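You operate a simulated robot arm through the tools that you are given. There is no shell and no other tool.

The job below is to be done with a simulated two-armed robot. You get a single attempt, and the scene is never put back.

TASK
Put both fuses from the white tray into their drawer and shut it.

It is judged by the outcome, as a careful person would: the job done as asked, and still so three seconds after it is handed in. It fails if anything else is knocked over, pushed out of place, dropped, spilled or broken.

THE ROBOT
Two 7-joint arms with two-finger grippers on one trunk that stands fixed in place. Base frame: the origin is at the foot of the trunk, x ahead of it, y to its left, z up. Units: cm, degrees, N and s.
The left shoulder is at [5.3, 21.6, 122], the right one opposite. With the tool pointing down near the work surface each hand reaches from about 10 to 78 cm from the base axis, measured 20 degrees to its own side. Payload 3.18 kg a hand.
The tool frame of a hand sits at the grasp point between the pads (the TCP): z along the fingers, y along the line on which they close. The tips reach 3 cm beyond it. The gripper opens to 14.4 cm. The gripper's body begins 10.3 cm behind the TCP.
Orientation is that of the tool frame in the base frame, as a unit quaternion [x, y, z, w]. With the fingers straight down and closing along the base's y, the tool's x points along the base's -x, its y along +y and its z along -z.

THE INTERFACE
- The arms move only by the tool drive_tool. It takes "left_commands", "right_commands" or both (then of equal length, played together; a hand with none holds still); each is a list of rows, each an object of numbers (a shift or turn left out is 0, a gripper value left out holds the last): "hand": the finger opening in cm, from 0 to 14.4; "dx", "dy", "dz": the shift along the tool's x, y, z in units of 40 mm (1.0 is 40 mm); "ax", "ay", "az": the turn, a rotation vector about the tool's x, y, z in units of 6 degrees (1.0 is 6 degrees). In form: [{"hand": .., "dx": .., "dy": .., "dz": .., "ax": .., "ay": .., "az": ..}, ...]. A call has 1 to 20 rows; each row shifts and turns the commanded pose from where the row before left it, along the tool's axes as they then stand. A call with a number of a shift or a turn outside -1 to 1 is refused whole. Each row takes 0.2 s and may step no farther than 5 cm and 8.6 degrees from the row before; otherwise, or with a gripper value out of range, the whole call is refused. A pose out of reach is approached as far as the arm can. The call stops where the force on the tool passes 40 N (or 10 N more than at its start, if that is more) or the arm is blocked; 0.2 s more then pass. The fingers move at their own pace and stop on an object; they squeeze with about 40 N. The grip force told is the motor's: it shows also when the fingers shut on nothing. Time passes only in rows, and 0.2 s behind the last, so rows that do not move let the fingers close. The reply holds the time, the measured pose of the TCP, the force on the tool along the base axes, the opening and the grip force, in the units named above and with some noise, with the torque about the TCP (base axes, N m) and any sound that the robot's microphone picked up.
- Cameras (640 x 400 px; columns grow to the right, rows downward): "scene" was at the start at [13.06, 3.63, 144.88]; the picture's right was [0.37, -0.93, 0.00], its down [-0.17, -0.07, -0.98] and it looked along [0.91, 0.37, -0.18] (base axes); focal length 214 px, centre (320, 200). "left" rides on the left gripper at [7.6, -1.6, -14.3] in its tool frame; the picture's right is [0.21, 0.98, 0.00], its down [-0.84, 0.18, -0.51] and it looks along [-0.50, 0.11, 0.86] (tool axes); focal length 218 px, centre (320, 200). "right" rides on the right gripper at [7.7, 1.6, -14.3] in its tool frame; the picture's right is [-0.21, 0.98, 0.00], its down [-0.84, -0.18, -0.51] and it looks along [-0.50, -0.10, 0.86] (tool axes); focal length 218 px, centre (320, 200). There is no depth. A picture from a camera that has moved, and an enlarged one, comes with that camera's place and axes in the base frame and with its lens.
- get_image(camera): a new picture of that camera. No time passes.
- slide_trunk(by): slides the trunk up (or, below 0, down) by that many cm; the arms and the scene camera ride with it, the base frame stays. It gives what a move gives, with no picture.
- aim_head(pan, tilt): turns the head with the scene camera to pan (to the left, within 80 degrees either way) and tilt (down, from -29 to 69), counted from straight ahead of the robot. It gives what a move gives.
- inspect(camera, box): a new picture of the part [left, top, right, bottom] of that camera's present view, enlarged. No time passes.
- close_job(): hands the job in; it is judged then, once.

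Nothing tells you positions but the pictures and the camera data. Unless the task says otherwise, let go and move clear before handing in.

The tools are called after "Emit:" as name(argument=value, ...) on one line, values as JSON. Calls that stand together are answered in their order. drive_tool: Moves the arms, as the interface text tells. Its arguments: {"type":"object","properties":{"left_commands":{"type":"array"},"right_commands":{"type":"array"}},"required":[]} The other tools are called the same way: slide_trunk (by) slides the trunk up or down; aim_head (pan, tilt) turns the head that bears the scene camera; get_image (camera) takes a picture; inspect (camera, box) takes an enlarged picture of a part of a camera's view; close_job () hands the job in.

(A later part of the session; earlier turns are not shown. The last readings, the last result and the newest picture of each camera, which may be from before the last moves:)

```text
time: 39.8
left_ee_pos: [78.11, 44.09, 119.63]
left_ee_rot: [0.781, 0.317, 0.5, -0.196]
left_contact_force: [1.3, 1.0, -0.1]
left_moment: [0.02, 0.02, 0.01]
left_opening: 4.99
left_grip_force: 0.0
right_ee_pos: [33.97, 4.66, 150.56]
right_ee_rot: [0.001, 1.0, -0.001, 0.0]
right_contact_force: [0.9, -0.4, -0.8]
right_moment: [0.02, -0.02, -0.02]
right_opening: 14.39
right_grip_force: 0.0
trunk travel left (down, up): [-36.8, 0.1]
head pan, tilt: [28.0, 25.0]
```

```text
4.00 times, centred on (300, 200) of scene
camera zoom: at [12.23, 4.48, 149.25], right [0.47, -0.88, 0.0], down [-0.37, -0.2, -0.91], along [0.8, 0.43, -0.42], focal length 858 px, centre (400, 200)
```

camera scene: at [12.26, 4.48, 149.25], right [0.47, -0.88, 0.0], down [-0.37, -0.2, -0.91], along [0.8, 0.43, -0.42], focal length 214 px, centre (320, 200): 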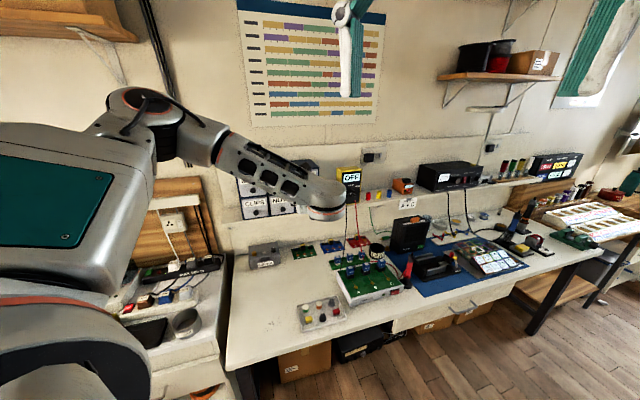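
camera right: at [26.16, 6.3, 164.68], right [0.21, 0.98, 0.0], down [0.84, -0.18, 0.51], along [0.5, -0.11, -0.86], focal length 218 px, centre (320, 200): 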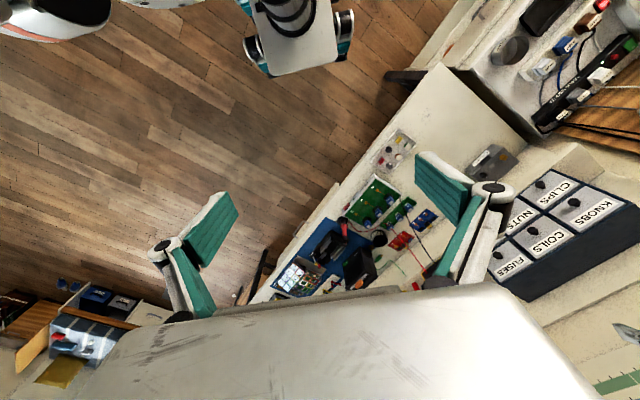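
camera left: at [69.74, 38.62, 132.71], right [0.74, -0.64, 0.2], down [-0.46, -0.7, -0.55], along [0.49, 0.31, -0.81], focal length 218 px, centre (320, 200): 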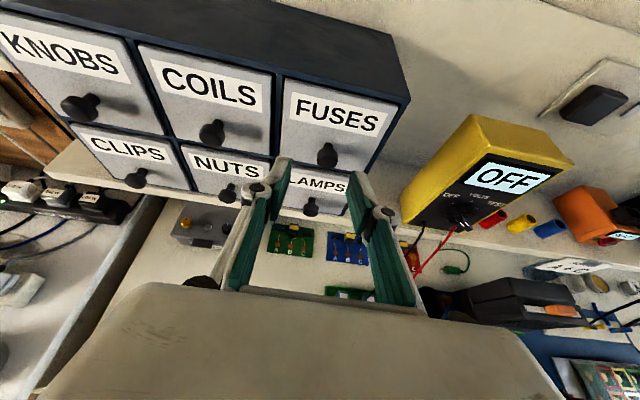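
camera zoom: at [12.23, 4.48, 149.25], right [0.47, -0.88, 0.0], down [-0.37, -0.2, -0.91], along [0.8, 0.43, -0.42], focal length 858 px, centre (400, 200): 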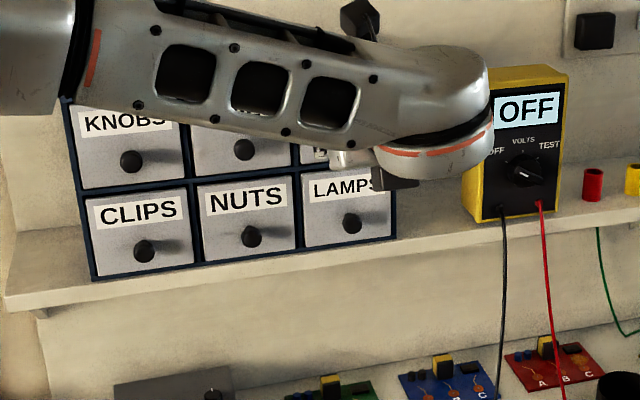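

The knob is a 2 cm cylinder on a thin stem, standing about 2.5 cm off the drawer face, with its front centre near (82.6, 47.5, 117.5). I'll bring the fingertips around it, staying about 4 mm off the face.

Emit:
drive_tool(left_commands=[{"dx": 0.057, "dy": 0.053, "dz": 0.386}, {"dx": 0.057, "dy": 0.053, "dz": 0.386}])

Emit:
inspect(camera="left", box=[240, 90, 400, 190])

```text
time: 40.4
left_ee_pos: [79.42, 46.39, 119.25]
left_ee_rot: [0.781, 0.316, 0.501, -0.196]
left_contact_force: [0.2, 0.1, -0.4]
left_moment: [-0.02, 0.01, 0.04]
left_opening: 4.97
left_grip_force: 0.1
left hand out of reach, approached as far as the arm can: row 1, 2
right_ee_pos: [33.91, 4.55, 150.42]
right_ee_rot: [0.002, 1.0, 0.001, -0.001]
right_contact_force: [0.2, 0.0, -0.2]
right_moment: [0.0, 0.0, 0.03]
right_opening: 14.41
right_grip_force: 0.0
trunk travel left (down, up): [-36.8, 0.1]
head pan, tilt: [28.0, 25.0]
```

```text
4.00 times, centred on (320, 140) of left
camera zoom: at [71.06, 40.96, 132.25], right [0.74, -0.64, 0.2], down [-0.46, -0.7, -0.55], along [0.49, 0.31, -0.81], focal length 873 px, centre (320, 440)
```

zoom: 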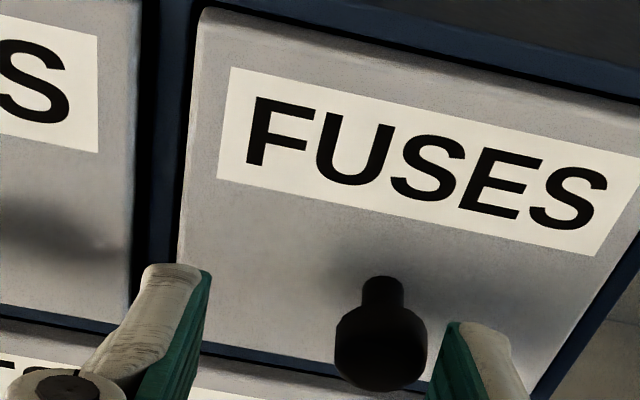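

The arm drifted about 1.2 cm to the left, which looks like a forearm-roll limit, so the right finger is close to the knob. I'll back off 3 cm and steepen the tool by 15° to relieve that joint before approaching again.

Emit:
drive_tool(left_commands=[{"dx": -0.16, "dz": -0.34}, {"dx": -0.16, "dz": -0.34}, {"ay": -1}, {"ay": -1}, {"ay": -0.5}])

Emit:
get_image(camera="left")

```text
time: 41.6
left_ee_pos: [77.39, 44.34, 119.21]
left_ee_rot: [0.84, 0.34, 0.394, -0.154]
left_contact_force: [-0.1, 0.9, -0.2]
left_moment: [-0.01, 0.02, 0.0]
left_opening: 4.97
left_grip_force: 0.0
right_ee_pos: [34.01, 4.71, 150.54]
right_ee_rot: [0.001, 1.0, 0.0, 0.0]
right_contact_force: [0.0, -0.5, 1.1]
right_moment: [-0.03, -0.01, -0.03]
right_opening: 14.42
right_grip_force: 0.1
trunk travel left (down, up): [-36.8, 0.1]
head pan, tilt: [28.0, 25.0]
```

```text
taken
camera left: at [71.67, 41.36, 134.29], right [0.77, -0.61, 0.17], down [-0.54, -0.78, -0.32], along [0.33, 0.15, -0.93], focal length 218 px, centre (320, 200)
```

left: 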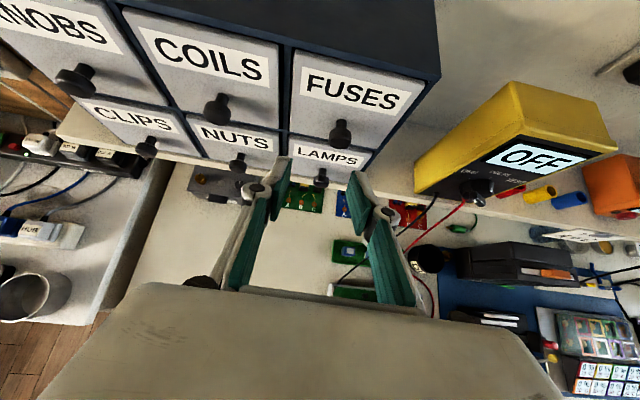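

The tool is steeper now with no limit reported. The knob head sits at tool-frame (2.9, 1.3, 6.2) cm, so I'll line up x and y first and then advance.

Emit:
drive_tool(left_commands=[{"dx": 0.34, "dy": 0.16, "dz": 0.1}, {"dx": 0.34, "dy": 0.16, "dz": 0.1}, {"dz": 0.3}])

Emit:
inspect(camera="left", box=[240, 90, 400, 190])

```text
time: 42.4
left_ee_pos: [79.62, 46.16, 120.03]
left_ee_rot: [0.839, 0.34, 0.396, -0.153]
left_contact_force: [0.0, 0.9, 0.9]
left_moment: [-0.05, 0.01, 0.02]
left_opening: 4.99
left_grip_force: 0.0
left hand out of reach, approached as far as the arm can: row 2, 3
right_ee_pos: [33.93, 4.68, 150.63]
right_ee_rot: [0.001, 1.0, 0.0, 0.0]
right_contact_force: [1.0, 0.0, 0.1]
right_moment: [-0.03, 0.06, 0.0]
right_opening: 14.43
right_grip_force: 0.1
trunk travel left (down, up): [-36.8, 0.1]
head pan, tilt: [28.0, 25.0]
```

```text
4.00 times, centred on (320, 140) of left
camera zoom: at [73.9, 43.29, 135.15], right [0.77, -0.61, 0.17], down [-0.54, -0.78, -0.32], along [0.33, 0.15, -0.93], focal length 873 px, centre (320, 440)
```

zoom: 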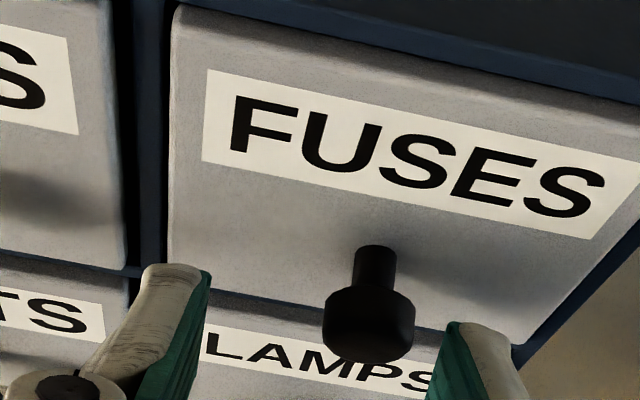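

The arm is 1 cm short in the sideways direction. Yawing the hand about 10° to the right lets the wrist sit further back, which should free that last bit, and the knob is round so a small yaw is fine.

Emit:
drive_tool(left_commands=[{"dx": -0.1, "dz": -0.12, "ax": -0.64, "az": 0.535}, {"ax": -0.64, "az": 0.535}])

Emit:
drive_tool(left_commands=[{"dy": 0.2}])

Emit:
inspect(camera="left", box=[240, 90, 400, 190])

```text
time: 43.0
left_ee_pos: [79.11, 45.69, 120.11]
left_ee_rot: [0.866, 0.265, 0.407, -0.119]
left_contact_force: [0.1, 0.9, -0.2]
left_moment: [-0.02, -0.01, -0.01]
left_opening: 5.01
left_grip_force: 0.1
right_ee_pos: [33.8, 4.71, 150.34]
right_ee_rot: [0.0, 1.0, 0.0, 0.0]
right_contact_force: [0.3, 0.6, -0.1]
right_moment: [-0.02, 0.01, 0.0]
right_opening: 14.41
right_grip_force: 0.0
trunk travel left (down, up): [-36.8, 0.1]
head pan, tilt: [28.0, 25.0]
```

```text
time: 43.4
left_ee_pos: [79.57, 44.95, 120.21]
left_ee_rot: [0.865, 0.266, 0.408, -0.121]
left_contact_force: [0.4, 0.5, -0.2]
left_moment: [0.04, 0.03, 0.03]
left_opening: 5.0
left_grip_force: 0.0
right_ee_pos: [33.97, 4.67, 150.52]
right_ee_rot: [0.001, 1.0, 0.001, 0.0]
right_contact_force: [0.2, 1.5, 0.1]
right_moment: [0.03, 0.0, -0.01]
right_opening: 14.39
right_grip_force: 0.1
trunk travel left (down, up): [-36.8, 0.1]
head pan, tilt: [28.0, 25.0]
```

```text
4.00 times, centred on (320, 140) of left
camera zoom: at [73.41, 43.09, 135.27], right [0.65, -0.74, 0.17], down [-0.67, -0.67, -0.32], along [0.35, 0.1, -0.93], focal length 873 px, centre (320, 440)
```

zoom: 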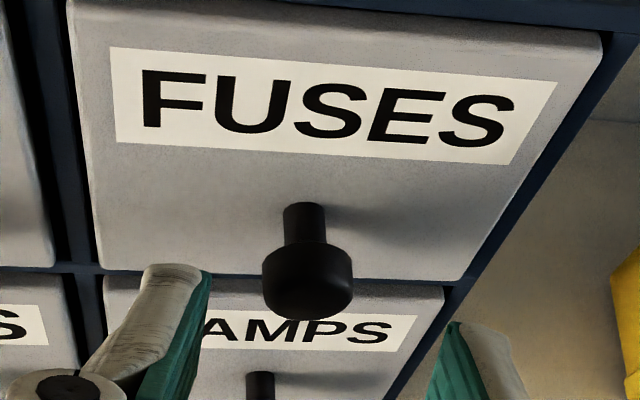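

No limit now, and the knob head is at tool-frame (0.6, −0.45, 5.3). I'll narrow the fingers to 4 cm, centre on it and advance most of the way.

Emit:
drive_tool(left_commands=[{"hand": 4.2, "dx": 0.1, "dy": -0.1, "dz": 0.3}, {"dz": 0.3}])

Emit:
inspect(camera="left", box=[240, 100, 400, 200])

```text
time: 44.0
left_ee_pos: [81.2, 46.49, 118.85]
left_ee_rot: [0.865, 0.267, 0.407, -0.12]
left_contact_force: [0.6, -0.1, 0.8]
left_moment: [0.0, -0.02, -0.04]
left_opening: 4.22
left_grip_force: 0.1
right_ee_pos: [34.03, 4.83, 150.47]
right_ee_rot: [0.001, 1.0, 0.001, 0.0]
right_contact_force: [0.1, 0.1, -0.5]
right_moment: [-0.04, 0.01, 0.0]
right_opening: 14.42
right_grip_force: 0.2
trunk travel left (down, up): [-36.8, 0.1]
head pan, tilt: [28.0, 25.0]
```

```text
4.00 times, centred on (320, 150) of left
camera zoom: at [74.99, 44.69, 133.96], right [0.66, -0.74, 0.17], down [-0.67, -0.67, -0.32], along [0.35, 0.1, -0.93], focal length 873 px, centre (320, 400)
```

zoom: 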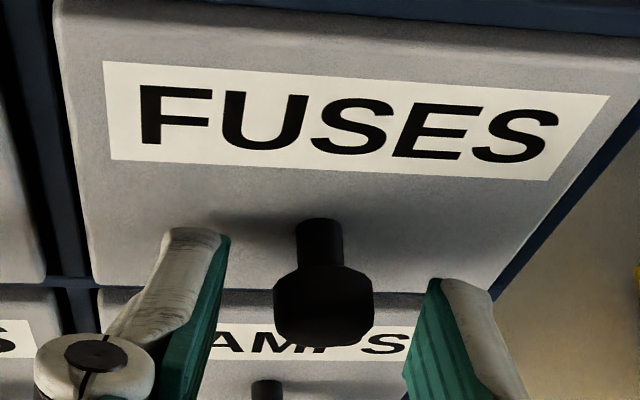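

The knob is centred between the pads. I'll advance 4 mm more and close on it.

Emit:
drive_tool(left_commands=[{"dz": 0.1}, {"hand": 0}, {}, {}, {}])

Emit:
inspect(camera="left", box=[240, 100, 400, 200])

```text
time: 45.2
left_ee_pos: [81.38, 46.65, 118.67]
left_ee_rot: [0.865, 0.266, 0.408, -0.12]
left_contact_force: [-0.8, 1.1, -0.8]
left_moment: [-0.08, 0.07, 0.4]
left_opening: 2.13
left_grip_force: 44.7
right_ee_pos: [33.98, 4.79, 150.58]
right_ee_rot: [0.001, 1.0, 0.0, -0.001]
right_contact_force: [-0.2, -0.6, -0.5]
right_moment: [0.02, 0.03, 0.01]
right_opening: 14.4
right_grip_force: 0.0
trunk travel left (down, up): [-36.8, 0.1]
head pan, tilt: [28.0, 25.0]
```

```text
4.00 times, centred on (320, 150) of left
camera zoom: at [75.18, 44.8, 133.68], right [0.66, -0.74, 0.17], down [-0.67, -0.67, -0.32], along [0.35, 0.1, -0.93], focal length 873 px, centre (320, 400)
```

zoom: 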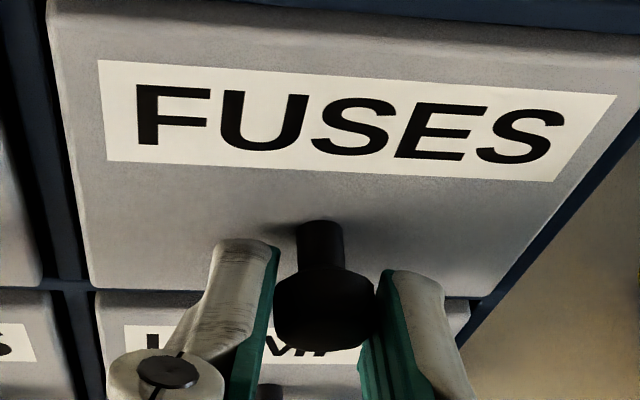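

The grip is on the knob at 2.13 cm opening with 45 N. I'll pull straight out along the cabinet normal, 3 cm first.

Emit:
drive_tool(left_commands=[{"dx": -0.157, "dy": 0.048, "dz": -0.189}, {"dx": -0.157, "dy": 0.048, "dz": -0.189}, {"dx": -0.157, "dy": 0.048, "dz": -0.189}])

Emit:
get_image(camera="left")

```text
time: 46.0
left_ee_pos: [79.16, 44.59, 118.53]
left_ee_rot: [0.865, 0.267, 0.407, -0.121]
left_contact_force: [-1.7, 1.3, -1.0]
left_moment: [-0.06, 0.11, 0.31]
left_opening: 2.11
left_grip_force: 45.1
right_ee_pos: [33.95, 4.69, 150.44]
right_ee_rot: [0.001, 1.0, 0.001, 0.0]
right_contact_force: [-0.1, -0.3, -0.5]
right_moment: [0.02, 0.0, -0.02]
right_opening: 14.39
right_grip_force: 0.1
trunk travel left (down, up): [-36.8, 0.1]
head pan, tilt: [28.0, 25.0]
```

```text
taken
camera left: at [73.01, 42.63, 133.68], right [0.66, -0.74, 0.17], down [-0.67, -0.67, -0.32], along [0.35, 0.1, -0.93], focal length 218 px, centre (320, 200)
```

left: 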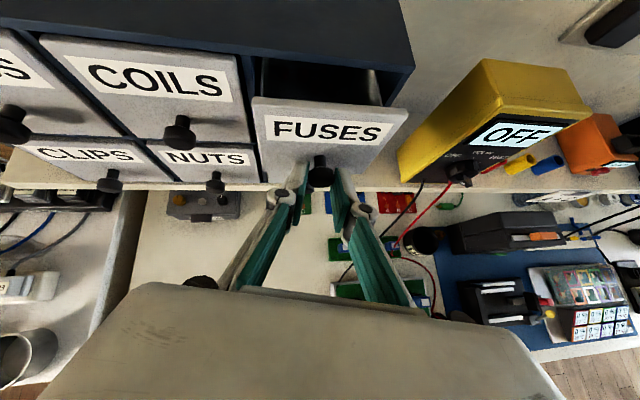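

The drawer is sliding out smoothly with little force. I'll pull another 5 cm.

Emit:
drive_tool(left_commands=[{"dx": -0.157, "dy": 0.048, "dz": -0.189}, {"dx": -0.157, "dy": 0.048, "dz": -0.189}, {"dx": -0.157, "dy": 0.048, "dz": -0.189}, {"dx": -0.157, "dy": 0.048, "dz": -0.189}, {"dx": -0.157, "dy": 0.048, "dz": -0.189}])

Emit:
get_image(camera="left")

```text
time: 47.2
left_ee_pos: [75.5, 41.0, 118.52]
left_ee_rot: [0.866, 0.266, 0.407, -0.121]
left_contact_force: [-1.4, 1.4, -3.5]
left_moment: [0.08, -0.09, 0.34]
left_opening: 2.15
left_grip_force: 44.7
right_ee_pos: [33.87, 4.75, 150.4]
right_ee_rot: [0.001, 1.0, 0.0, 0.0]
right_contact_force: [0.7, 0.2, 1.0]
right_moment: [-0.01, 0.02, -0.02]
right_opening: 14.42
right_grip_force: 0.1
trunk travel left (down, up): [-36.8, 0.1]
head pan, tilt: [28.0, 25.0]
```

```text
taken
camera left: at [69.42, 39.03, 133.69], right [0.66, -0.74, 0.17], down [-0.67, -0.67, -0.32], along [0.35, 0.1, -0.93], focal length 218 px, centre (320, 200)
```

left: 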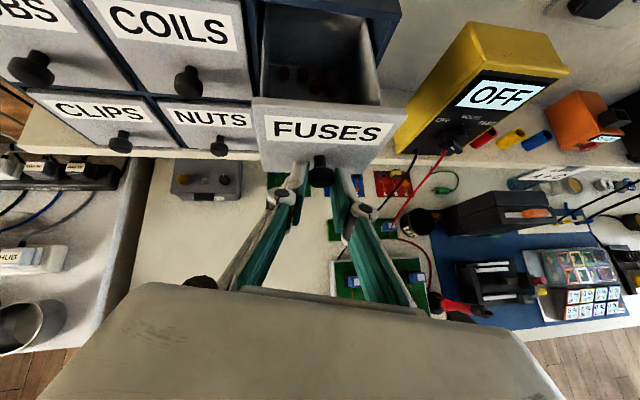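

The drawer is now out about 8 cm. I'll look inside it.

Emit:
inspect(camera="left", box=[240, 0, 416, 110])

```text
3.64 times, centred on (328, 55) of left
camera zoom: at [69.42, 39.03, 133.69], right [0.66, -0.74, 0.17], down [-0.67, -0.67, -0.32], along [0.35, 0.1, -0.93], focal length 794 px, centre (291, 727)
```

zoom: 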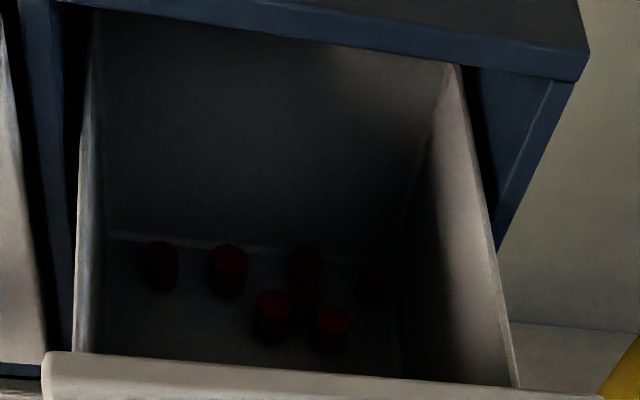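

There are red items at the back of this drawer. I'll zoom in further to check what they are.

Emit:
inspect(camera="left", box=[268, 56, 356, 111])

Emit:
get_image(camera="scene")

Emit:
inspect(camera="right", box=[480, 150, 640, 310])

```text
7.27 times, centred on (312, 84) of left
camera zoom: at [69.42, 39.03, 133.69], right [0.66, -0.74, 0.17], down [-0.67, -0.67, -0.32], along [0.35, 0.1, -0.93], focal length 1587 px, centre (378, 1047)
```

zoom: 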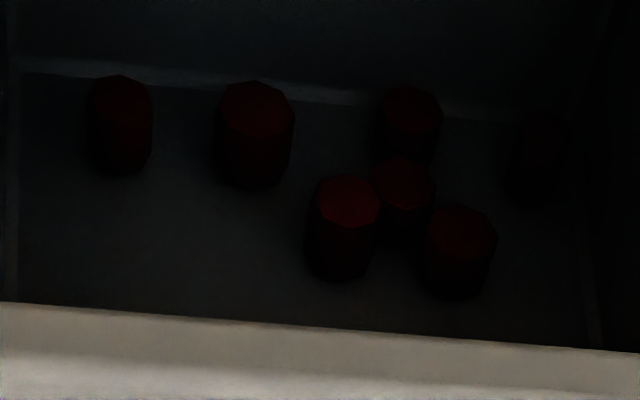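

```text
taken
camera scene: at [12.27, 4.49, 149.25], right [0.47, -0.88, 0.0], down [-0.37, -0.2, -0.91], along [0.8, 0.43, -0.42], focal length 214 px, centre (320, 200)
```

scene: 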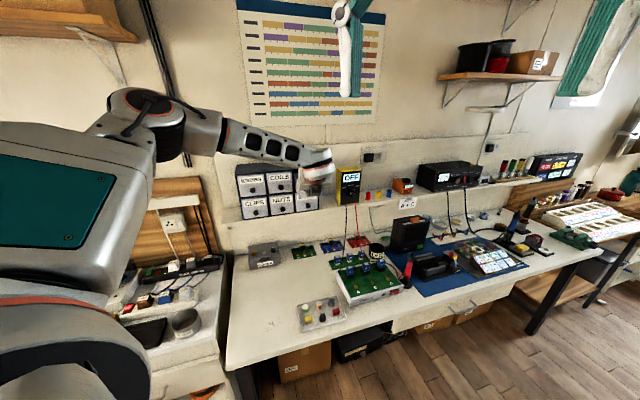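

```text
2.50 times, centred on (560, 230) of right
camera zoom: at [26.17, 6.32, 164.67], right [0.21, 0.98, 0.0], down [0.84, -0.18, 0.51], along [0.5, -0.11, -0.86], focal length 546 px, centre (-280, 125)
```

zoom: 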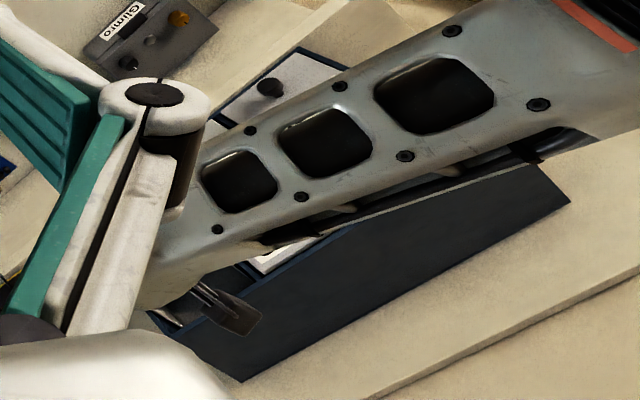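

The drawer front says FUSES and holds small parts at the back, about 8 cm of it is open, and its back wall is still 4 cm inside, so it's well supported. I'll release the knob and back the hand away along its own axis.

Emit:
drive_tool(left_commands=[{"hand": 4.2}, {}, {"dz": -0.4}, {"dz": -0.5}, {"dz": -0.6}, {"dz": -0.6}])

Emit:
get_image(camera="left")

```text
time: 48.6
left_ee_pos: [70.25, 37.42, 124.16]
left_ee_rot: [0.865, 0.266, 0.408, -0.12]
left_contact_force: [1.3, -0.3, 0.4]
left_moment: [-0.03, -0.03, 0.02]
left_opening: 4.19
left_grip_force: 0.1
right_ee_pos: [33.89, 4.64, 150.47]
right_ee_rot: [0.0, 1.0, 0.001, 0.001]
right_contact_force: [0.4, 0.0, -0.9]
right_moment: [-0.02, -0.01, 0.0]
right_opening: 14.39
right_grip_force: 0.1
trunk travel left (down, up): [-36.8, 0.1]
head pan, tilt: [28.0, 25.0]
```

```text
taken
camera left: at [64.03, 35.53, 139.25], right [0.66, -0.74, 0.17], down [-0.67, -0.67, -0.32], along [0.35, 0.1, -0.93], focal length 218 px, centre (320, 200)
```

left: 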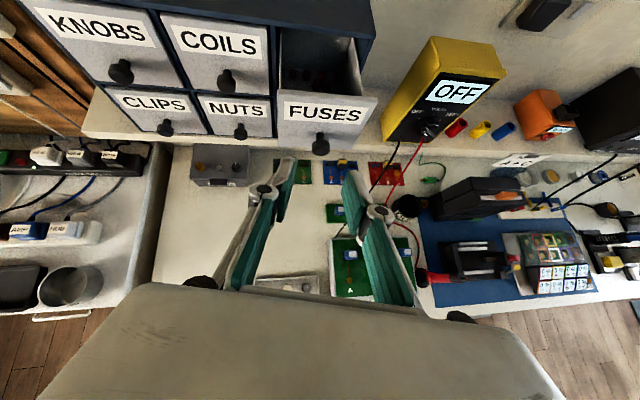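

The drawer stays open. I'll bring the hand back to tool-down while moving back over the bench, heading for the tray.

Emit:
drive_tool(left_commands=[{"dx": -0.347, "dy": -0.04, "dz": -0.025, "ay": -1}, {"dx": -0.348, "dy": -0.04, "dz": 0.011, "ay": -1}, {"dx": -0.345, "dy": -0.04, "dz": 0.048, "ay": -1}, {"dx": -0.338, "dy": -0.04, "dz": 0.083, "ay": -1}, {"dx": -0.328, "dy": -0.04, "dz": 0.118, "ay": -1}, {"dx": -0.313, "dy": -0.04, "dz": 0.152, "ay": -1}, {"dx": -0.296, "dy": -0.04, "dz": 0.184, "ay": -1}, {"dx": -0.275, "dy": -0.04, "dz": 0.214, "ay": -1}, {"ay": -0.4}])

```text
time: 50.6
left_ee_pos: [63.14, 34.17, 116.01]
left_ee_rot: [0.957, 0.291, 0.0, 0.005]
left_contact_force: [-0.1, 0.3, -0.4]
left_moment: [0.03, -0.03, -0.01]
left_opening: 4.2
left_grip_force: 0.0
right_ee_pos: [34.0, 4.59, 150.54]
right_ee_rot: [0.002, 1.0, 0.0, 0.0]
right_contact_force: [-0.9, -1.1, 0.7]
right_moment: [0.05, 0.01, -0.04]
right_opening: 14.4
right_grip_force: 0.1
trunk travel left (down, up): [-36.8, 0.1]
head pan, tilt: [28.0, 25.0]
```

The hand is tool-down at (63, 34, 116). Next I'll turn it so it closes across the fuse's thin side, then go above the yellow fuse.

Emit:
drive_tool(left_commands=[{"az": -1}, {"az": -1}, {"az": -1}, {"az": -1}, {"az": -1}, {"az": -1}, {"az": -1}, {"az": -1}, {"az": -1}, {"az": -1}, {"az": -1}, {"az": -1}, {"az": -1}, {"az": -1}, {"az": -1}, {"az": -1}, {"az": -0.8}])

Emit:
drive_tool(left_commands=[{"dx": 0.17, "dy": -0.3, "dz": 0.9}, {"dx": 0.17, "dy": -0.3, "dz": 0.9}, {"dx": 0.17, "dy": -0.3, "dz": 0.9}, {"dx": 0.17, "dy": -0.3, "dz": 0.9}, {"dx": 0.17, "dy": -0.3, "dz": 0.9}])

Emit:
get_image(camera="left")

Emit:
get_image(camera="scene")

```text
time: 54.2
left_ee_pos: [63.17, 34.18, 115.95]
left_ee_rot: [0.384, 0.923, -0.003, 0.003]
left_contact_force: [0.0, -0.2, 0.4]
left_moment: [0.01, 0.0, 0.04]
left_opening: 4.19
left_grip_force: 0.0
right_ee_pos: [34.0, 4.73, 150.4]
right_ee_rot: [0.001, 1.0, 0.001, 0.0]
right_contact_force: [-0.7, 0.5, -0.5]
right_moment: [0.01, 0.0, 0.01]
right_opening: 14.4
right_grip_force: 0.1
trunk travel left (down, up): [-36.8, 0.1]
head pan, tilt: [28.0, 25.0]
```

```text
time: 55.4
left_ee_pos: [56.69, 32.23, 97.82]
left_ee_rot: [0.386, 0.923, -0.005, 0.003]
left_contact_force: [-0.7, -0.8, 0.0]
left_moment: [-0.04, 0.01, 0.0]
left_opening: 4.2
left_grip_force: 0.1
right_ee_pos: [33.94, 4.69, 150.45]
right_ee_rot: [0.001, 1.0, 0.001, 0.0]
right_contact_force: [0.4, -0.5, -0.5]
right_moment: [-0.01, 0.0, -0.02]
right_opening: 14.42
right_grip_force: 0.1
trunk travel left (down, up): [-36.8, 0.1]
head pan, tilt: [28.0, 25.0]
```

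```text
taken
camera left: at [49.86, 36.51, 112.11], right [0.55, 0.84, -0.01], down [0.72, -0.47, 0.51], along [0.43, -0.29, -0.86], focal length 218 px, centre (320, 200)
```

left: 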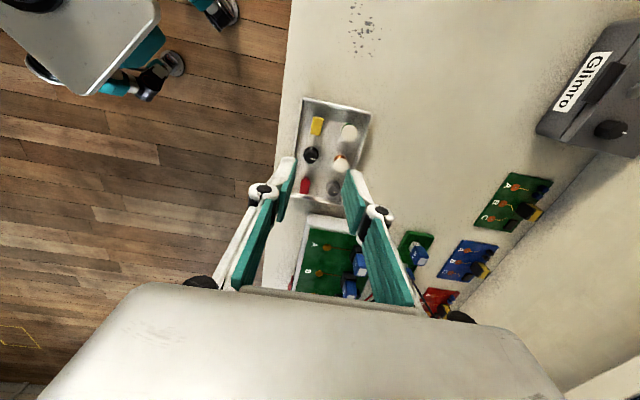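

```text
taken
camera scene: at [12.3, 4.5, 149.24], right [0.47, -0.88, 0.0], down [-0.37, -0.2, -0.91], along [0.8, 0.43, -0.42], focal length 214 px, centre (320, 200)
```

scene: 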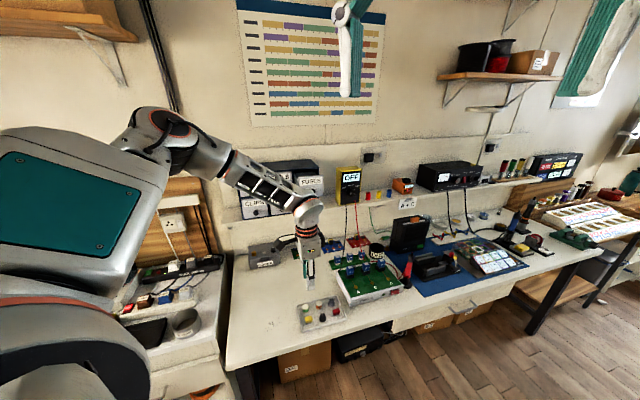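

The hand is above the tray with no limits hit. I'll zoom on the tray to refine the fuse positions and angles.

Emit:
inspect(camera="left", box=[288, 90, 384, 150])

Emit:
inspect(camera="left", box=[284, 140, 380, 200])

```text
6.67 times, centred on (336, 120) of left
camera zoom: at [49.86, 36.51, 112.11], right [0.55, 0.84, -0.01], down [0.72, -0.47, 0.51], along [0.43, -0.29, -0.86], focal length 1455 px, centre (213, 733)
```

zoom: 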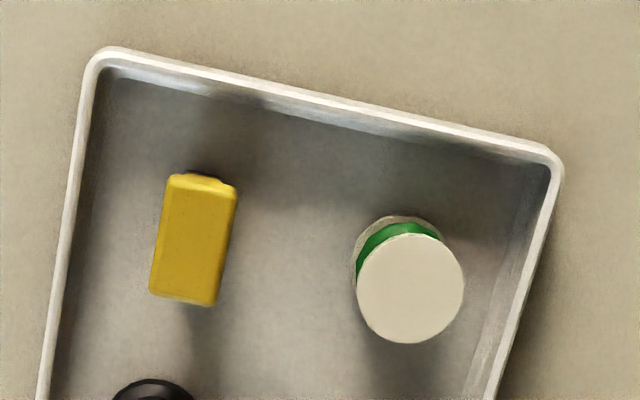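

```text
6.67 times, centred on (332, 170) of left
camera zoom: at [49.86, 36.51, 112.11], right [0.55, 0.84, -0.01], down [0.72, -0.47, 0.51], along [0.43, -0.29, -0.86], focal length 1455 px, centre (240, 400)
```

zoom: 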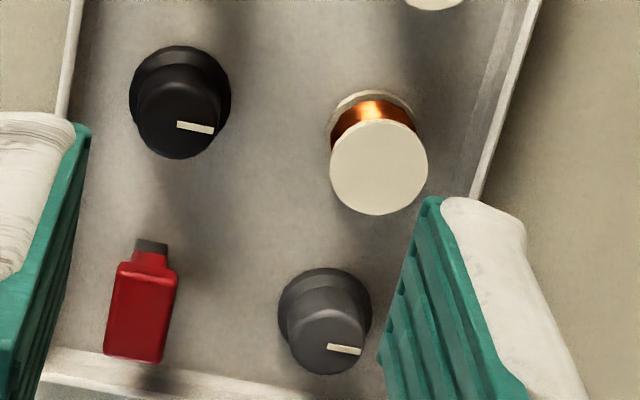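

The yellow fuse is 2.6 × 1.6 cm, its long axis lined up with the tool's x axis, offset (0.27, −0.49) cm from the tool axis. I'll set the opening to 2.8 cm to clear the tray wall, then centre and descend partway.

Emit:
drive_tool(left_commands=[{"hand": 2.8, "dx": 0.068, "dy": -0.115, "dz": 0.8}, {"dz": 0.8}, {"dz": 0.8}, {"dz": 0.7}])

Emit:
get_image(camera="left")

Emit:
inspect(camera="left", box=[256, 120, 384, 200])

```text
time: 56.4
left_ee_pos: [53.59, 33.82, 88.89]
left_ee_rot: [0.386, 0.922, -0.004, 0.005]
left_contact_force: [-0.5, 0.2, 0.1]
left_moment: [0.0, 0.0, 0.0]
left_opening: 2.79
left_grip_force: 0.0
left hand out of reach, approached as far as the arm can: row 2, 3, 4
right_ee_pos: [34.03, 4.72, 150.56]
right_ee_rot: [0.001, 1.0, 0.0, 0.0]
right_contact_force: [-0.3, -0.1, 0.1]
right_moment: [-0.01, -0.01, 0.0]
right_opening: 14.41
right_grip_force: 0.0
trunk travel left (down, up): [-36.8, 0.1]
head pan, tilt: [28.0, 25.0]
```

```text
taken
camera left: at [46.85, 38.26, 103.19], right [0.55, 0.84, -0.01], down [0.72, -0.47, 0.52], along [0.43, -0.29, -0.86], focal length 218 px, centre (320, 200)
```

left: 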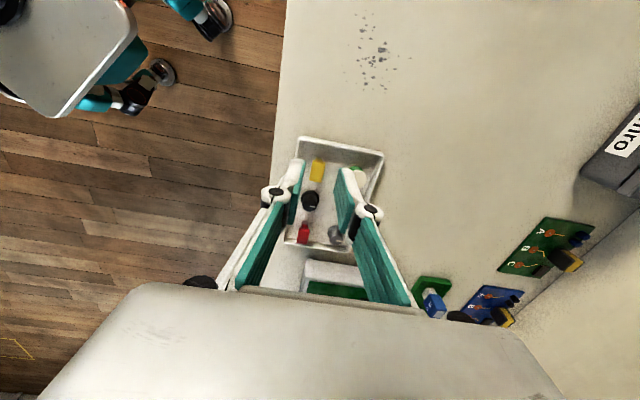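

```text
5.00 times, centred on (320, 160) of left
camera zoom: at [46.85, 38.26, 103.19], right [0.55, 0.84, -0.01], down [0.72, -0.47, 0.52], along [0.43, -0.29, -0.86], focal length 1091 px, centre (320, 400)
```

zoom: 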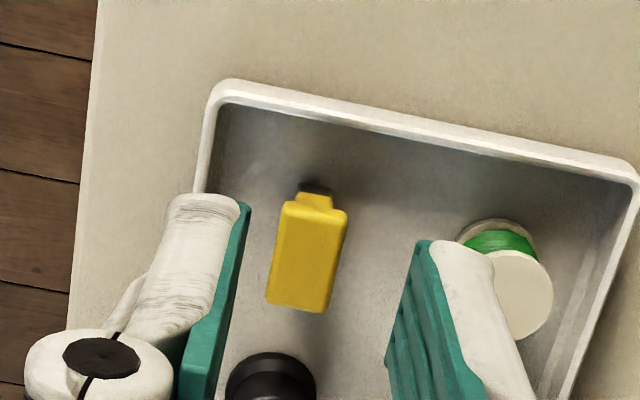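

The arm drifted while descending because its joints ran out of range with the trunk raised. The trunk slide is a better vertical axis here, so I'll go back up over the fuse and then lower the trunk in stages.

Emit:
drive_tool(left_commands=[{"dz": -0.743}, {"dx": -0.4, "dy": 0.06, "dz": -0.743}, {"dx": -0.41, "dy": 0.06, "dz": -0.743}])

Emit:
slide_trunk(by=-11)

Emit:
get_image(camera="left")

Emit:
get_image(camera="scene")

```text
time: 57.2
left_ee_pos: [56.37, 31.93, 97.98]
left_ee_rot: [0.385, 0.923, -0.003, 0.004]
left_contact_force: [-0.4, 0.8, -0.3]
left_moment: [0.04, -0.01, 0.0]
left_opening: 2.82
left_grip_force: 0.0
right_ee_pos: [33.94, 4.61, 150.6]
right_ee_rot: [0.001, 1.0, 0.001, -0.001]
right_contact_force: [0.0, -0.1, 0.6]
right_moment: [0.02, -0.01, 0.0]
right_opening: 14.38
right_grip_force: 0.1
trunk travel left (down, up): [-36.8, 0.1]
head pan, tilt: [28.0, 25.0]
```

```text
time: 58.6
left_ee_pos: [55.99, 31.88, 86.87]
left_ee_rot: [0.386, 0.923, -0.004, 0.004]
left_contact_force: [-0.6, -0.9, -0.3]
left_moment: [0.0, -0.05, 0.02]
left_opening: 2.8
left_grip_force: 0.1
right_ee_pos: [33.88, 4.69, 139.57]
right_ee_rot: [0.0, 1.0, 0.002, 0.001]
right_contact_force: [0.1, -0.3, -0.4]
right_moment: [0.03, -0.03, 0.01]
right_opening: 14.39
right_grip_force: 0.1
trunk travel left (down, up): [-25.8, 11.1]
head pan, tilt: [28.0, 25.0]
```

```text
taken
camera left: at [49.33, 36.36, 101.23], right [0.55, 0.84, -0.01], down [0.72, -0.47, 0.52], along [0.43, -0.29, -0.86], focal length 218 px, centre (320, 200)
```

left: 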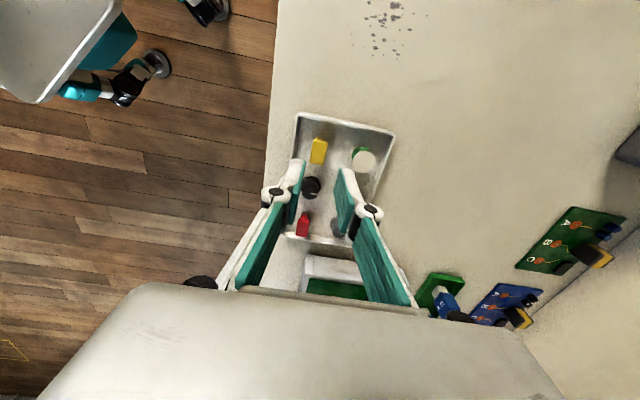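

```text
taken
camera scene: at [13.87, 4.46, 138.21], right [0.47, -0.88, 0.0], down [-0.37, -0.2, -0.91], along [0.8, 0.43, -0.42], focal length 214 px, centre (320, 200)
```

scene: 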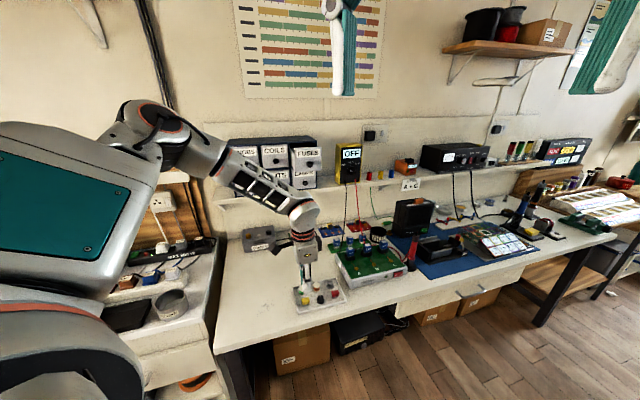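

The trunk slide works well as a vertical axis. The hand is at z 86.9 above the tray, so I'll zoom to recheck the yellow fuse's offset.

Emit:
inspect(camera="left", box=[272, 105, 400, 185])

```text
5.00 times, centred on (336, 145) of left
camera zoom: at [49.33, 36.36, 101.23], right [0.55, 0.84, -0.01], down [0.72, -0.47, 0.52], along [0.43, -0.29, -0.86], focal length 1091 px, centre (240, 475)
```

zoom: 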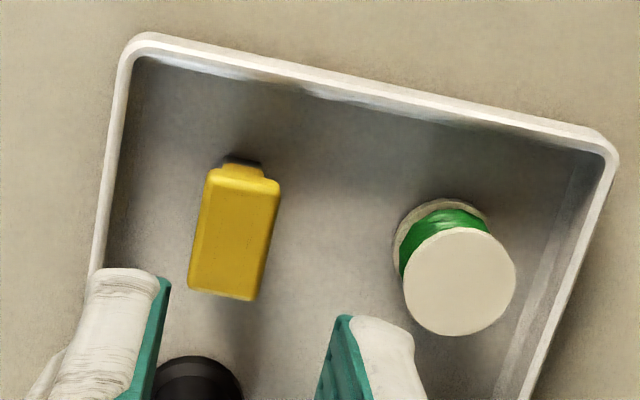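

The yellow fuse is now almost centred, about 0.2 cm off. I'll nudge and lower in two stages, the first stopping just above the fuse top.

Emit:
drive_tool(left_commands=[{"dx": -0.05, "dy": -0.02}, {}])

Emit:
slide_trunk(by=-5.5)

Emit:
inspect(camera="left", box=[256, 130, 384, 210])

Emit:
inspect(camera="scene", box=[264, 260, 376, 330])

```text
time: 59.2
left_ee_pos: [56.2, 31.68, 86.85]
left_ee_rot: [0.385, 0.923, -0.003, 0.004]
left_contact_force: [0.2, 0.3, -0.5]
left_moment: [-0.04, -0.02, 0.01]
left_opening: 2.79
left_grip_force: 0.0
right_ee_pos: [33.92, 4.71, 139.55]
right_ee_rot: [0.0, 1.0, 0.001, 0.0]
right_contact_force: [-0.3, -0.8, 0.5]
right_moment: [0.01, 0.0, 0.0]
right_opening: 14.41
right_grip_force: 0.1
trunk travel left (down, up): [-25.8, 11.1]
head pan, tilt: [28.0, 25.0]
```

```text
time: 60.1
left_ee_pos: [56.22, 31.69, 81.59]
left_ee_rot: [0.385, 0.923, -0.002, 0.004]
left_contact_force: [0.0, -0.4, 0.3]
left_moment: [0.0, -0.05, -0.01]
left_opening: 2.77
left_grip_force: 0.0
right_ee_pos: [33.71, 4.74, 134.19]
right_ee_rot: [0.001, 1.0, 0.001, 0.003]
right_contact_force: [-0.6, -0.3, -0.1]
right_moment: [-0.02, -0.07, -0.01]
right_opening: 14.4
right_grip_force: 0.1
trunk travel left (down, up): [-20.3, 16.6]
head pan, tilt: [28.0, 25.0]
```

```text
5.00 times, centred on (320, 170) of left
camera zoom: at [49.37, 36.17, 95.8], right [0.55, 0.84, 0.0], down [0.72, -0.47, 0.52], along [0.43, -0.29, -0.86], focal length 1091 px, centre (320, 350)
```

zoom: 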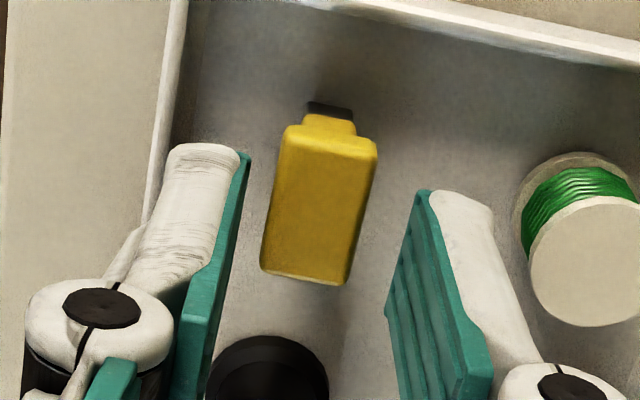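

```text
5.71 times, centred on (320, 295) of scene
camera zoom: at [17.32, 4.46, 132.52], right [0.47, -0.88, 0.0], down [-0.37, -0.2, -0.91], along [0.8, 0.43, -0.42], focal length 1226 px, centre (320, -343)
```

zoom: 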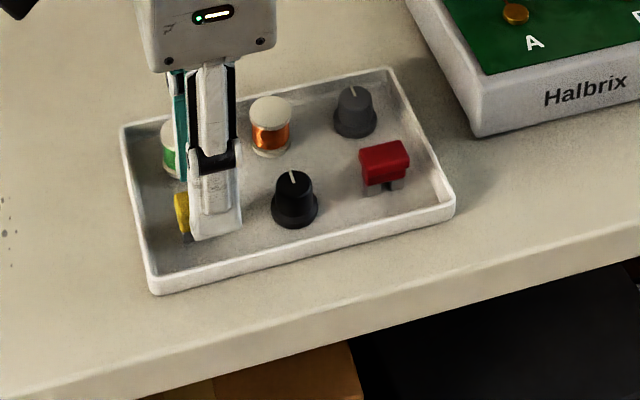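

The fuse is centred between the fingers, with the tray wall and the coil clear. I'll lower the last 2.3 cm and close.

Emit:
slide_trunk(by=-2.3)

Emit:
inspect(camera="left", box=[256, 130, 384, 210])

Emit:
inspect(camera="scene", box=[248, 240, 376, 320])

```text
time: 60.7
left_ee_pos: [56.28, 31.72, 79.32]
left_ee_rot: [0.385, 0.923, -0.005, 0.002]
left_contact_force: [-2.6, -2.5, 8.7]
left_moment: [-0.03, 0.09, 0.0]
left_opening: 1.24
left_grip_force: 39.6
right_ee_pos: [34.48, 4.69, 131.67]
right_ee_rot: [0.001, 1.0, 0.001, -0.005]
right_contact_force: [1.0, -0.2, -0.1]
right_moment: [0.0, 0.02, 0.03]
right_opening: 14.37
right_grip_force: 0.0
trunk travel left (down, up): [-18.3, 18.7]
head pan, tilt: [28.0, 25.0]
stopped: the force on the tool passed its limit at 44 N (the readings are from after the stop); the commanded pose is now the measured one
```

```text
5.00 times, centred on (320, 170) of left
camera zoom: at [49.64, 36.04, 93.57], right [0.55, 0.84, -0.01], down [0.72, -0.47, 0.51], along [0.42, -0.29, -0.86], focal length 1091 px, centre (320, 350)
```

zoom: 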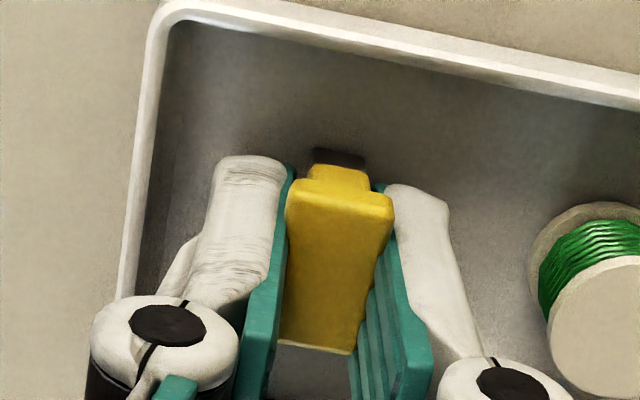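

```text
5.00 times, centred on (312, 280) of scene
camera zoom: at [19.24, 4.45, 130.29], right [0.47, -0.88, 0.0], down [-0.37, -0.2, -0.91], along [0.8, 0.43, -0.42], focal length 1072 px, centre (360, -200)
```

zoom: 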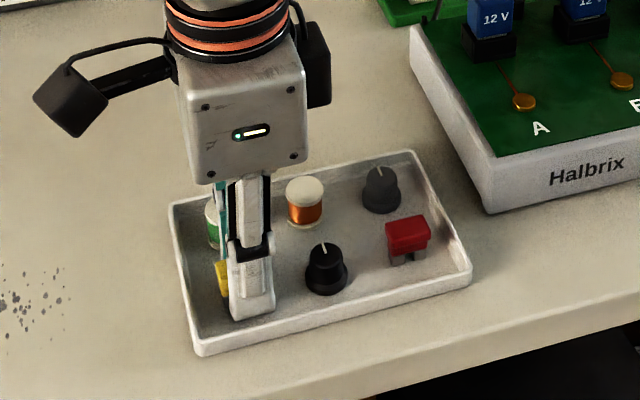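

The fingertips touched the tray floor and the move stopped. The fuse is already held between the pads at 1.24 cm. I'll command the close explicitly, lift slightly and check that it comes with the hand.

Emit:
drive_tool(left_commands=[{"hand": 0}, {}, {"dz": -0.15}, {"dz": -0.3}])

Emit:
inspect(camera="left", box=[256, 130, 384, 210])

Emit:
inspect(camera="scene", box=[248, 240, 376, 320])

```text
time: 61.7
left_ee_pos: [56.34, 31.67, 81.1]
left_ee_rot: [0.384, 0.923, -0.004, 0.002]
left_contact_force: [0.9, -0.4, -0.2]
left_moment: [0.0, 0.05, 0.0]
left_opening: 1.23
left_grip_force: 40.4
right_ee_pos: [34.25, 4.63, 131.7]
right_ee_rot: [0.001, 1.0, 0.0, -0.005]
right_contact_force: [0.0, 0.5, -0.9]
right_moment: [0.0, 0.04, 0.01]
right_opening: 14.4
right_grip_force: 0.0
trunk travel left (down, up): [-18.3, 18.7]
head pan, tilt: [28.0, 25.0]
```

```text
5.00 times, centred on (320, 170) of left
camera zoom: at [49.66, 36.14, 95.37], right [0.55, 0.84, -0.01], down [0.72, -0.47, 0.51], along [0.42, -0.29, -0.86], focal length 1091 px, centre (320, 350)
```

zoom: 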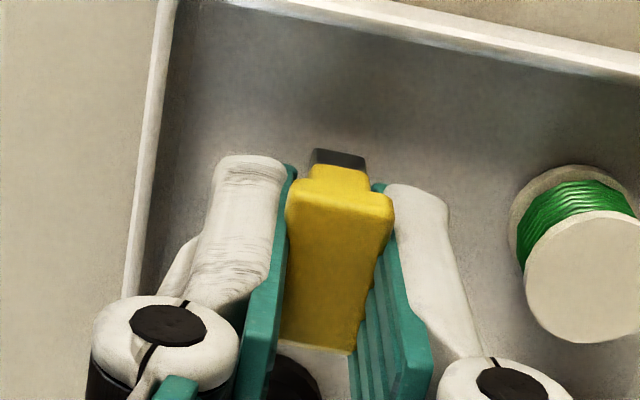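

```text
5.00 times, centred on (312, 280) of scene
camera zoom: at [19.2, 4.46, 130.33], right [0.47, -0.88, 0.0], down [-0.37, -0.2, -0.91], along [0.8, 0.43, -0.42], focal length 1072 px, centre (360, -200)
```

zoom: 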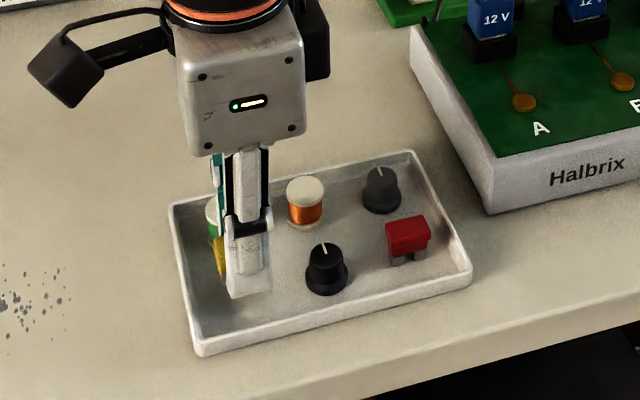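

The yellow fuse is held and lifted clear, and nothing else moved. I'll raise the trunk fully and carry the fuse up.

Emit:
slide_trunk(by=18.6)

Emit:
drive_tool(left_commands=[{"dz": -0.8, "az": 1}, {"dz": -0.8, "az": 1}, {"az": 1}, {"az": 1}, {"az": 1}, {"az": 1}, {"az": 1}, {"az": 1}, {"az": 1}, {"az": 1}, {"az": 1}, {"az": 1}, {"az": 1}, {"az": 1}, {"az": 1}, {"az": 1}, {"az": 0.8}])

Emit:
get_image(camera="left")

Emit:
get_image(camera="scene")

```text
time: 63.8
left_ee_pos: [56.42, 31.71, 99.61]
left_ee_rot: [0.384, 0.923, -0.005, 0.002]
left_contact_force: [-1.0, 0.2, -0.2]
left_moment: [0.0, 0.03, -0.01]
left_opening: 1.23
left_grip_force: 40.2
right_ee_pos: [34.42, 4.59, 150.33]
right_ee_rot: [0.0, 1.0, 0.0, -0.005]
right_contact_force: [0.0, 0.2, -0.5]
right_moment: [0.0, -0.03, -0.05]
right_opening: 14.4
right_grip_force: 0.0
trunk travel left (down, up): [-36.9, 0.1]
head pan, tilt: [28.0, 25.0]
```

```text
time: 67.4
left_ee_pos: [56.31, 31.76, 105.99]
left_ee_rot: [0.956, 0.292, -0.002, 0.005]
left_contact_force: [0.1, -0.8, -0.6]
left_moment: [-0.03, 0.04, -0.02]
left_opening: 1.23
left_grip_force: 39.3
right_ee_pos: [34.38, 4.77, 150.3]
right_ee_rot: [0.001, 1.0, 0.0, -0.005]
right_contact_force: [0.0, 0.0, 0.7]
right_moment: [0.0, 0.01, -0.01]
right_opening: 14.41
right_grip_force: 0.0
trunk travel left (down, up): [-36.9, 0.1]
head pan, tilt: [28.0, 25.0]
```

```text
taken
camera left: at [61.66, 37.53, 120.37], right [0.72, -0.69, 0.01], down [-0.6, -0.61, 0.51], along [-0.35, -0.37, -0.86], focal length 218 px, centre (320, 200)
```

left: 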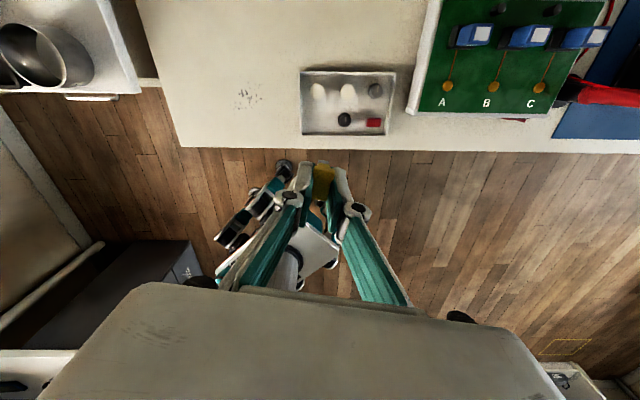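

```text
taken
camera scene: at [12.27, 4.47, 149.34], right [0.47, -0.88, 0.0], down [-0.37, -0.2, -0.91], along [0.8, 0.43, -0.42], focal length 214 px, centre (320, 200)
```

scene: 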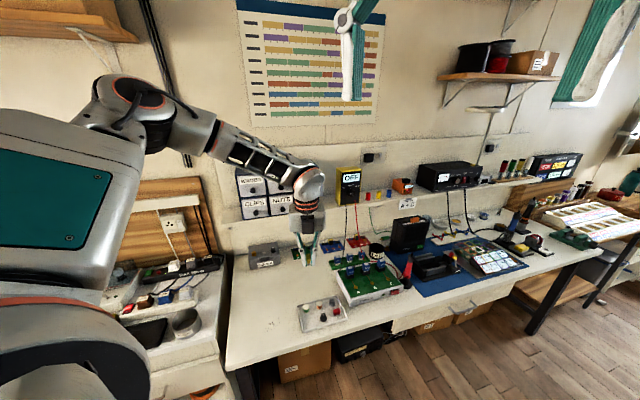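

The tray still has everything but the yellow fuse, and the grip is steady. I'll carry the fuse up and pitch toward the cabinet along the reverse of the path I used before.

Emit:
drive_tool(left_commands=[{"dx": 0.345, "dy": 0.088, "dz": -0.7}, {"dx": 0.345, "dy": 0.088, "dz": -0.7}, {"dx": 0.345, "dy": 0.088, "dz": -0.7}, {"dx": 0.345, "dy": 0.088, "dz": -0.7}, {"dx": 0.345, "dy": 0.088, "dz": -0.7}, {"dx": 0.243, "dy": 0.04, "dz": -0.25, "ay": 1}, {"dx": 0.267, "dy": 0.04, "dz": -0.223, "ay": 1}, {"dx": 0.289, "dy": 0.04, "dz": -0.194, "ay": 1}, {"dx": 0.308, "dy": 0.04, "dz": -0.163, "ay": 1}, {"dx": 0.323, "dy": 0.04, "dz": -0.13, "ay": 1}, {"dx": 0.335, "dy": 0.04, "dz": -0.095, "ay": 1}, {"dx": 0.343, "dy": 0.04, "dz": -0.06, "ay": 1}, {"dx": 0.17, "dz": -0.01, "ay": 0.5}])

Emit:
get_image(camera="left")

```text
time: 70.2
left_ee_pos: [69.74, 37.51, 127.54]
left_ee_rot: [0.884, 0.272, 0.364, -0.108]
left_contact_force: [0.3, 0.1, 0.2]
left_moment: [0.0, -0.02, 0.02]
left_opening: 1.25
left_grip_force: 39.5
right_ee_pos: [34.39, 4.71, 150.25]
right_ee_rot: [0.001, 1.0, 0.0, -0.005]
right_contact_force: [0.0, -0.2, -0.4]
right_moment: [0.01, 0.01, 0.0]
right_opening: 14.38
right_grip_force: 0.1
trunk travel left (down, up): [-36.9, 0.1]
head pan, tilt: [28.0, 25.0]
```

```text
taken
camera left: at [64.73, 36.36, 143.15], right [0.67, -0.73, 0.15], down [-0.69, -0.69, -0.23], along [0.27, 0.05, -0.96], focal length 218 px, centre (320, 200)
```

left: 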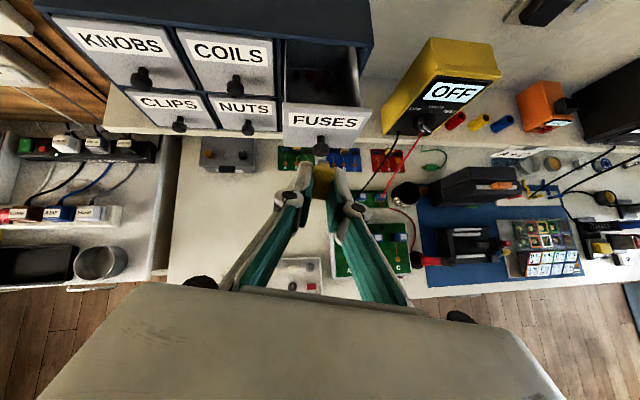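

The hand with the fuse is in front of the open drawer. I'll zoom to measure the drawer's front rim and opening.

Emit:
inspect(camera="left", box=[260, 20, 388, 160])

Emit:
inspect(camera="left", box=[270, 30, 382, 100])

```text
2.86 times, centred on (324, 90) of left
camera zoom: at [64.73, 36.36, 143.15], right [0.67, -0.73, 0.15], down [-0.69, -0.69, -0.23], along [0.27, 0.05, -0.96], focal length 624 px, centre (309, 514)
```

zoom: 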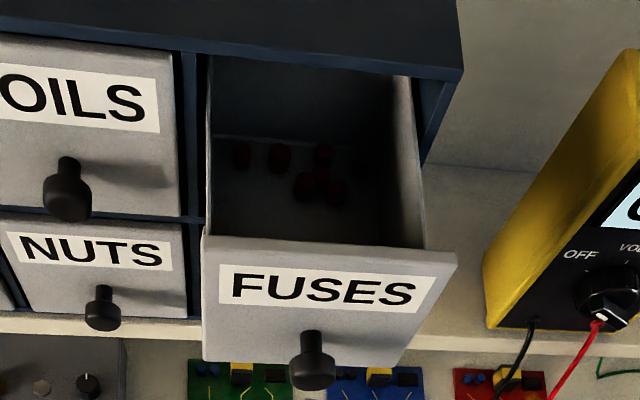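

```text
5.71 times, centred on (326, 65) of left
camera zoom: at [64.73, 36.36, 143.15], right [0.67, -0.73, 0.15], down [-0.69, -0.69, -0.23], along [0.27, 0.05, -0.96], focal length 1247 px, centre (286, 971)
```

zoom: 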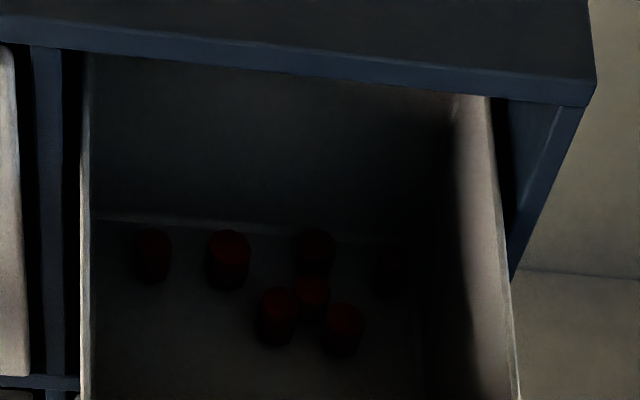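

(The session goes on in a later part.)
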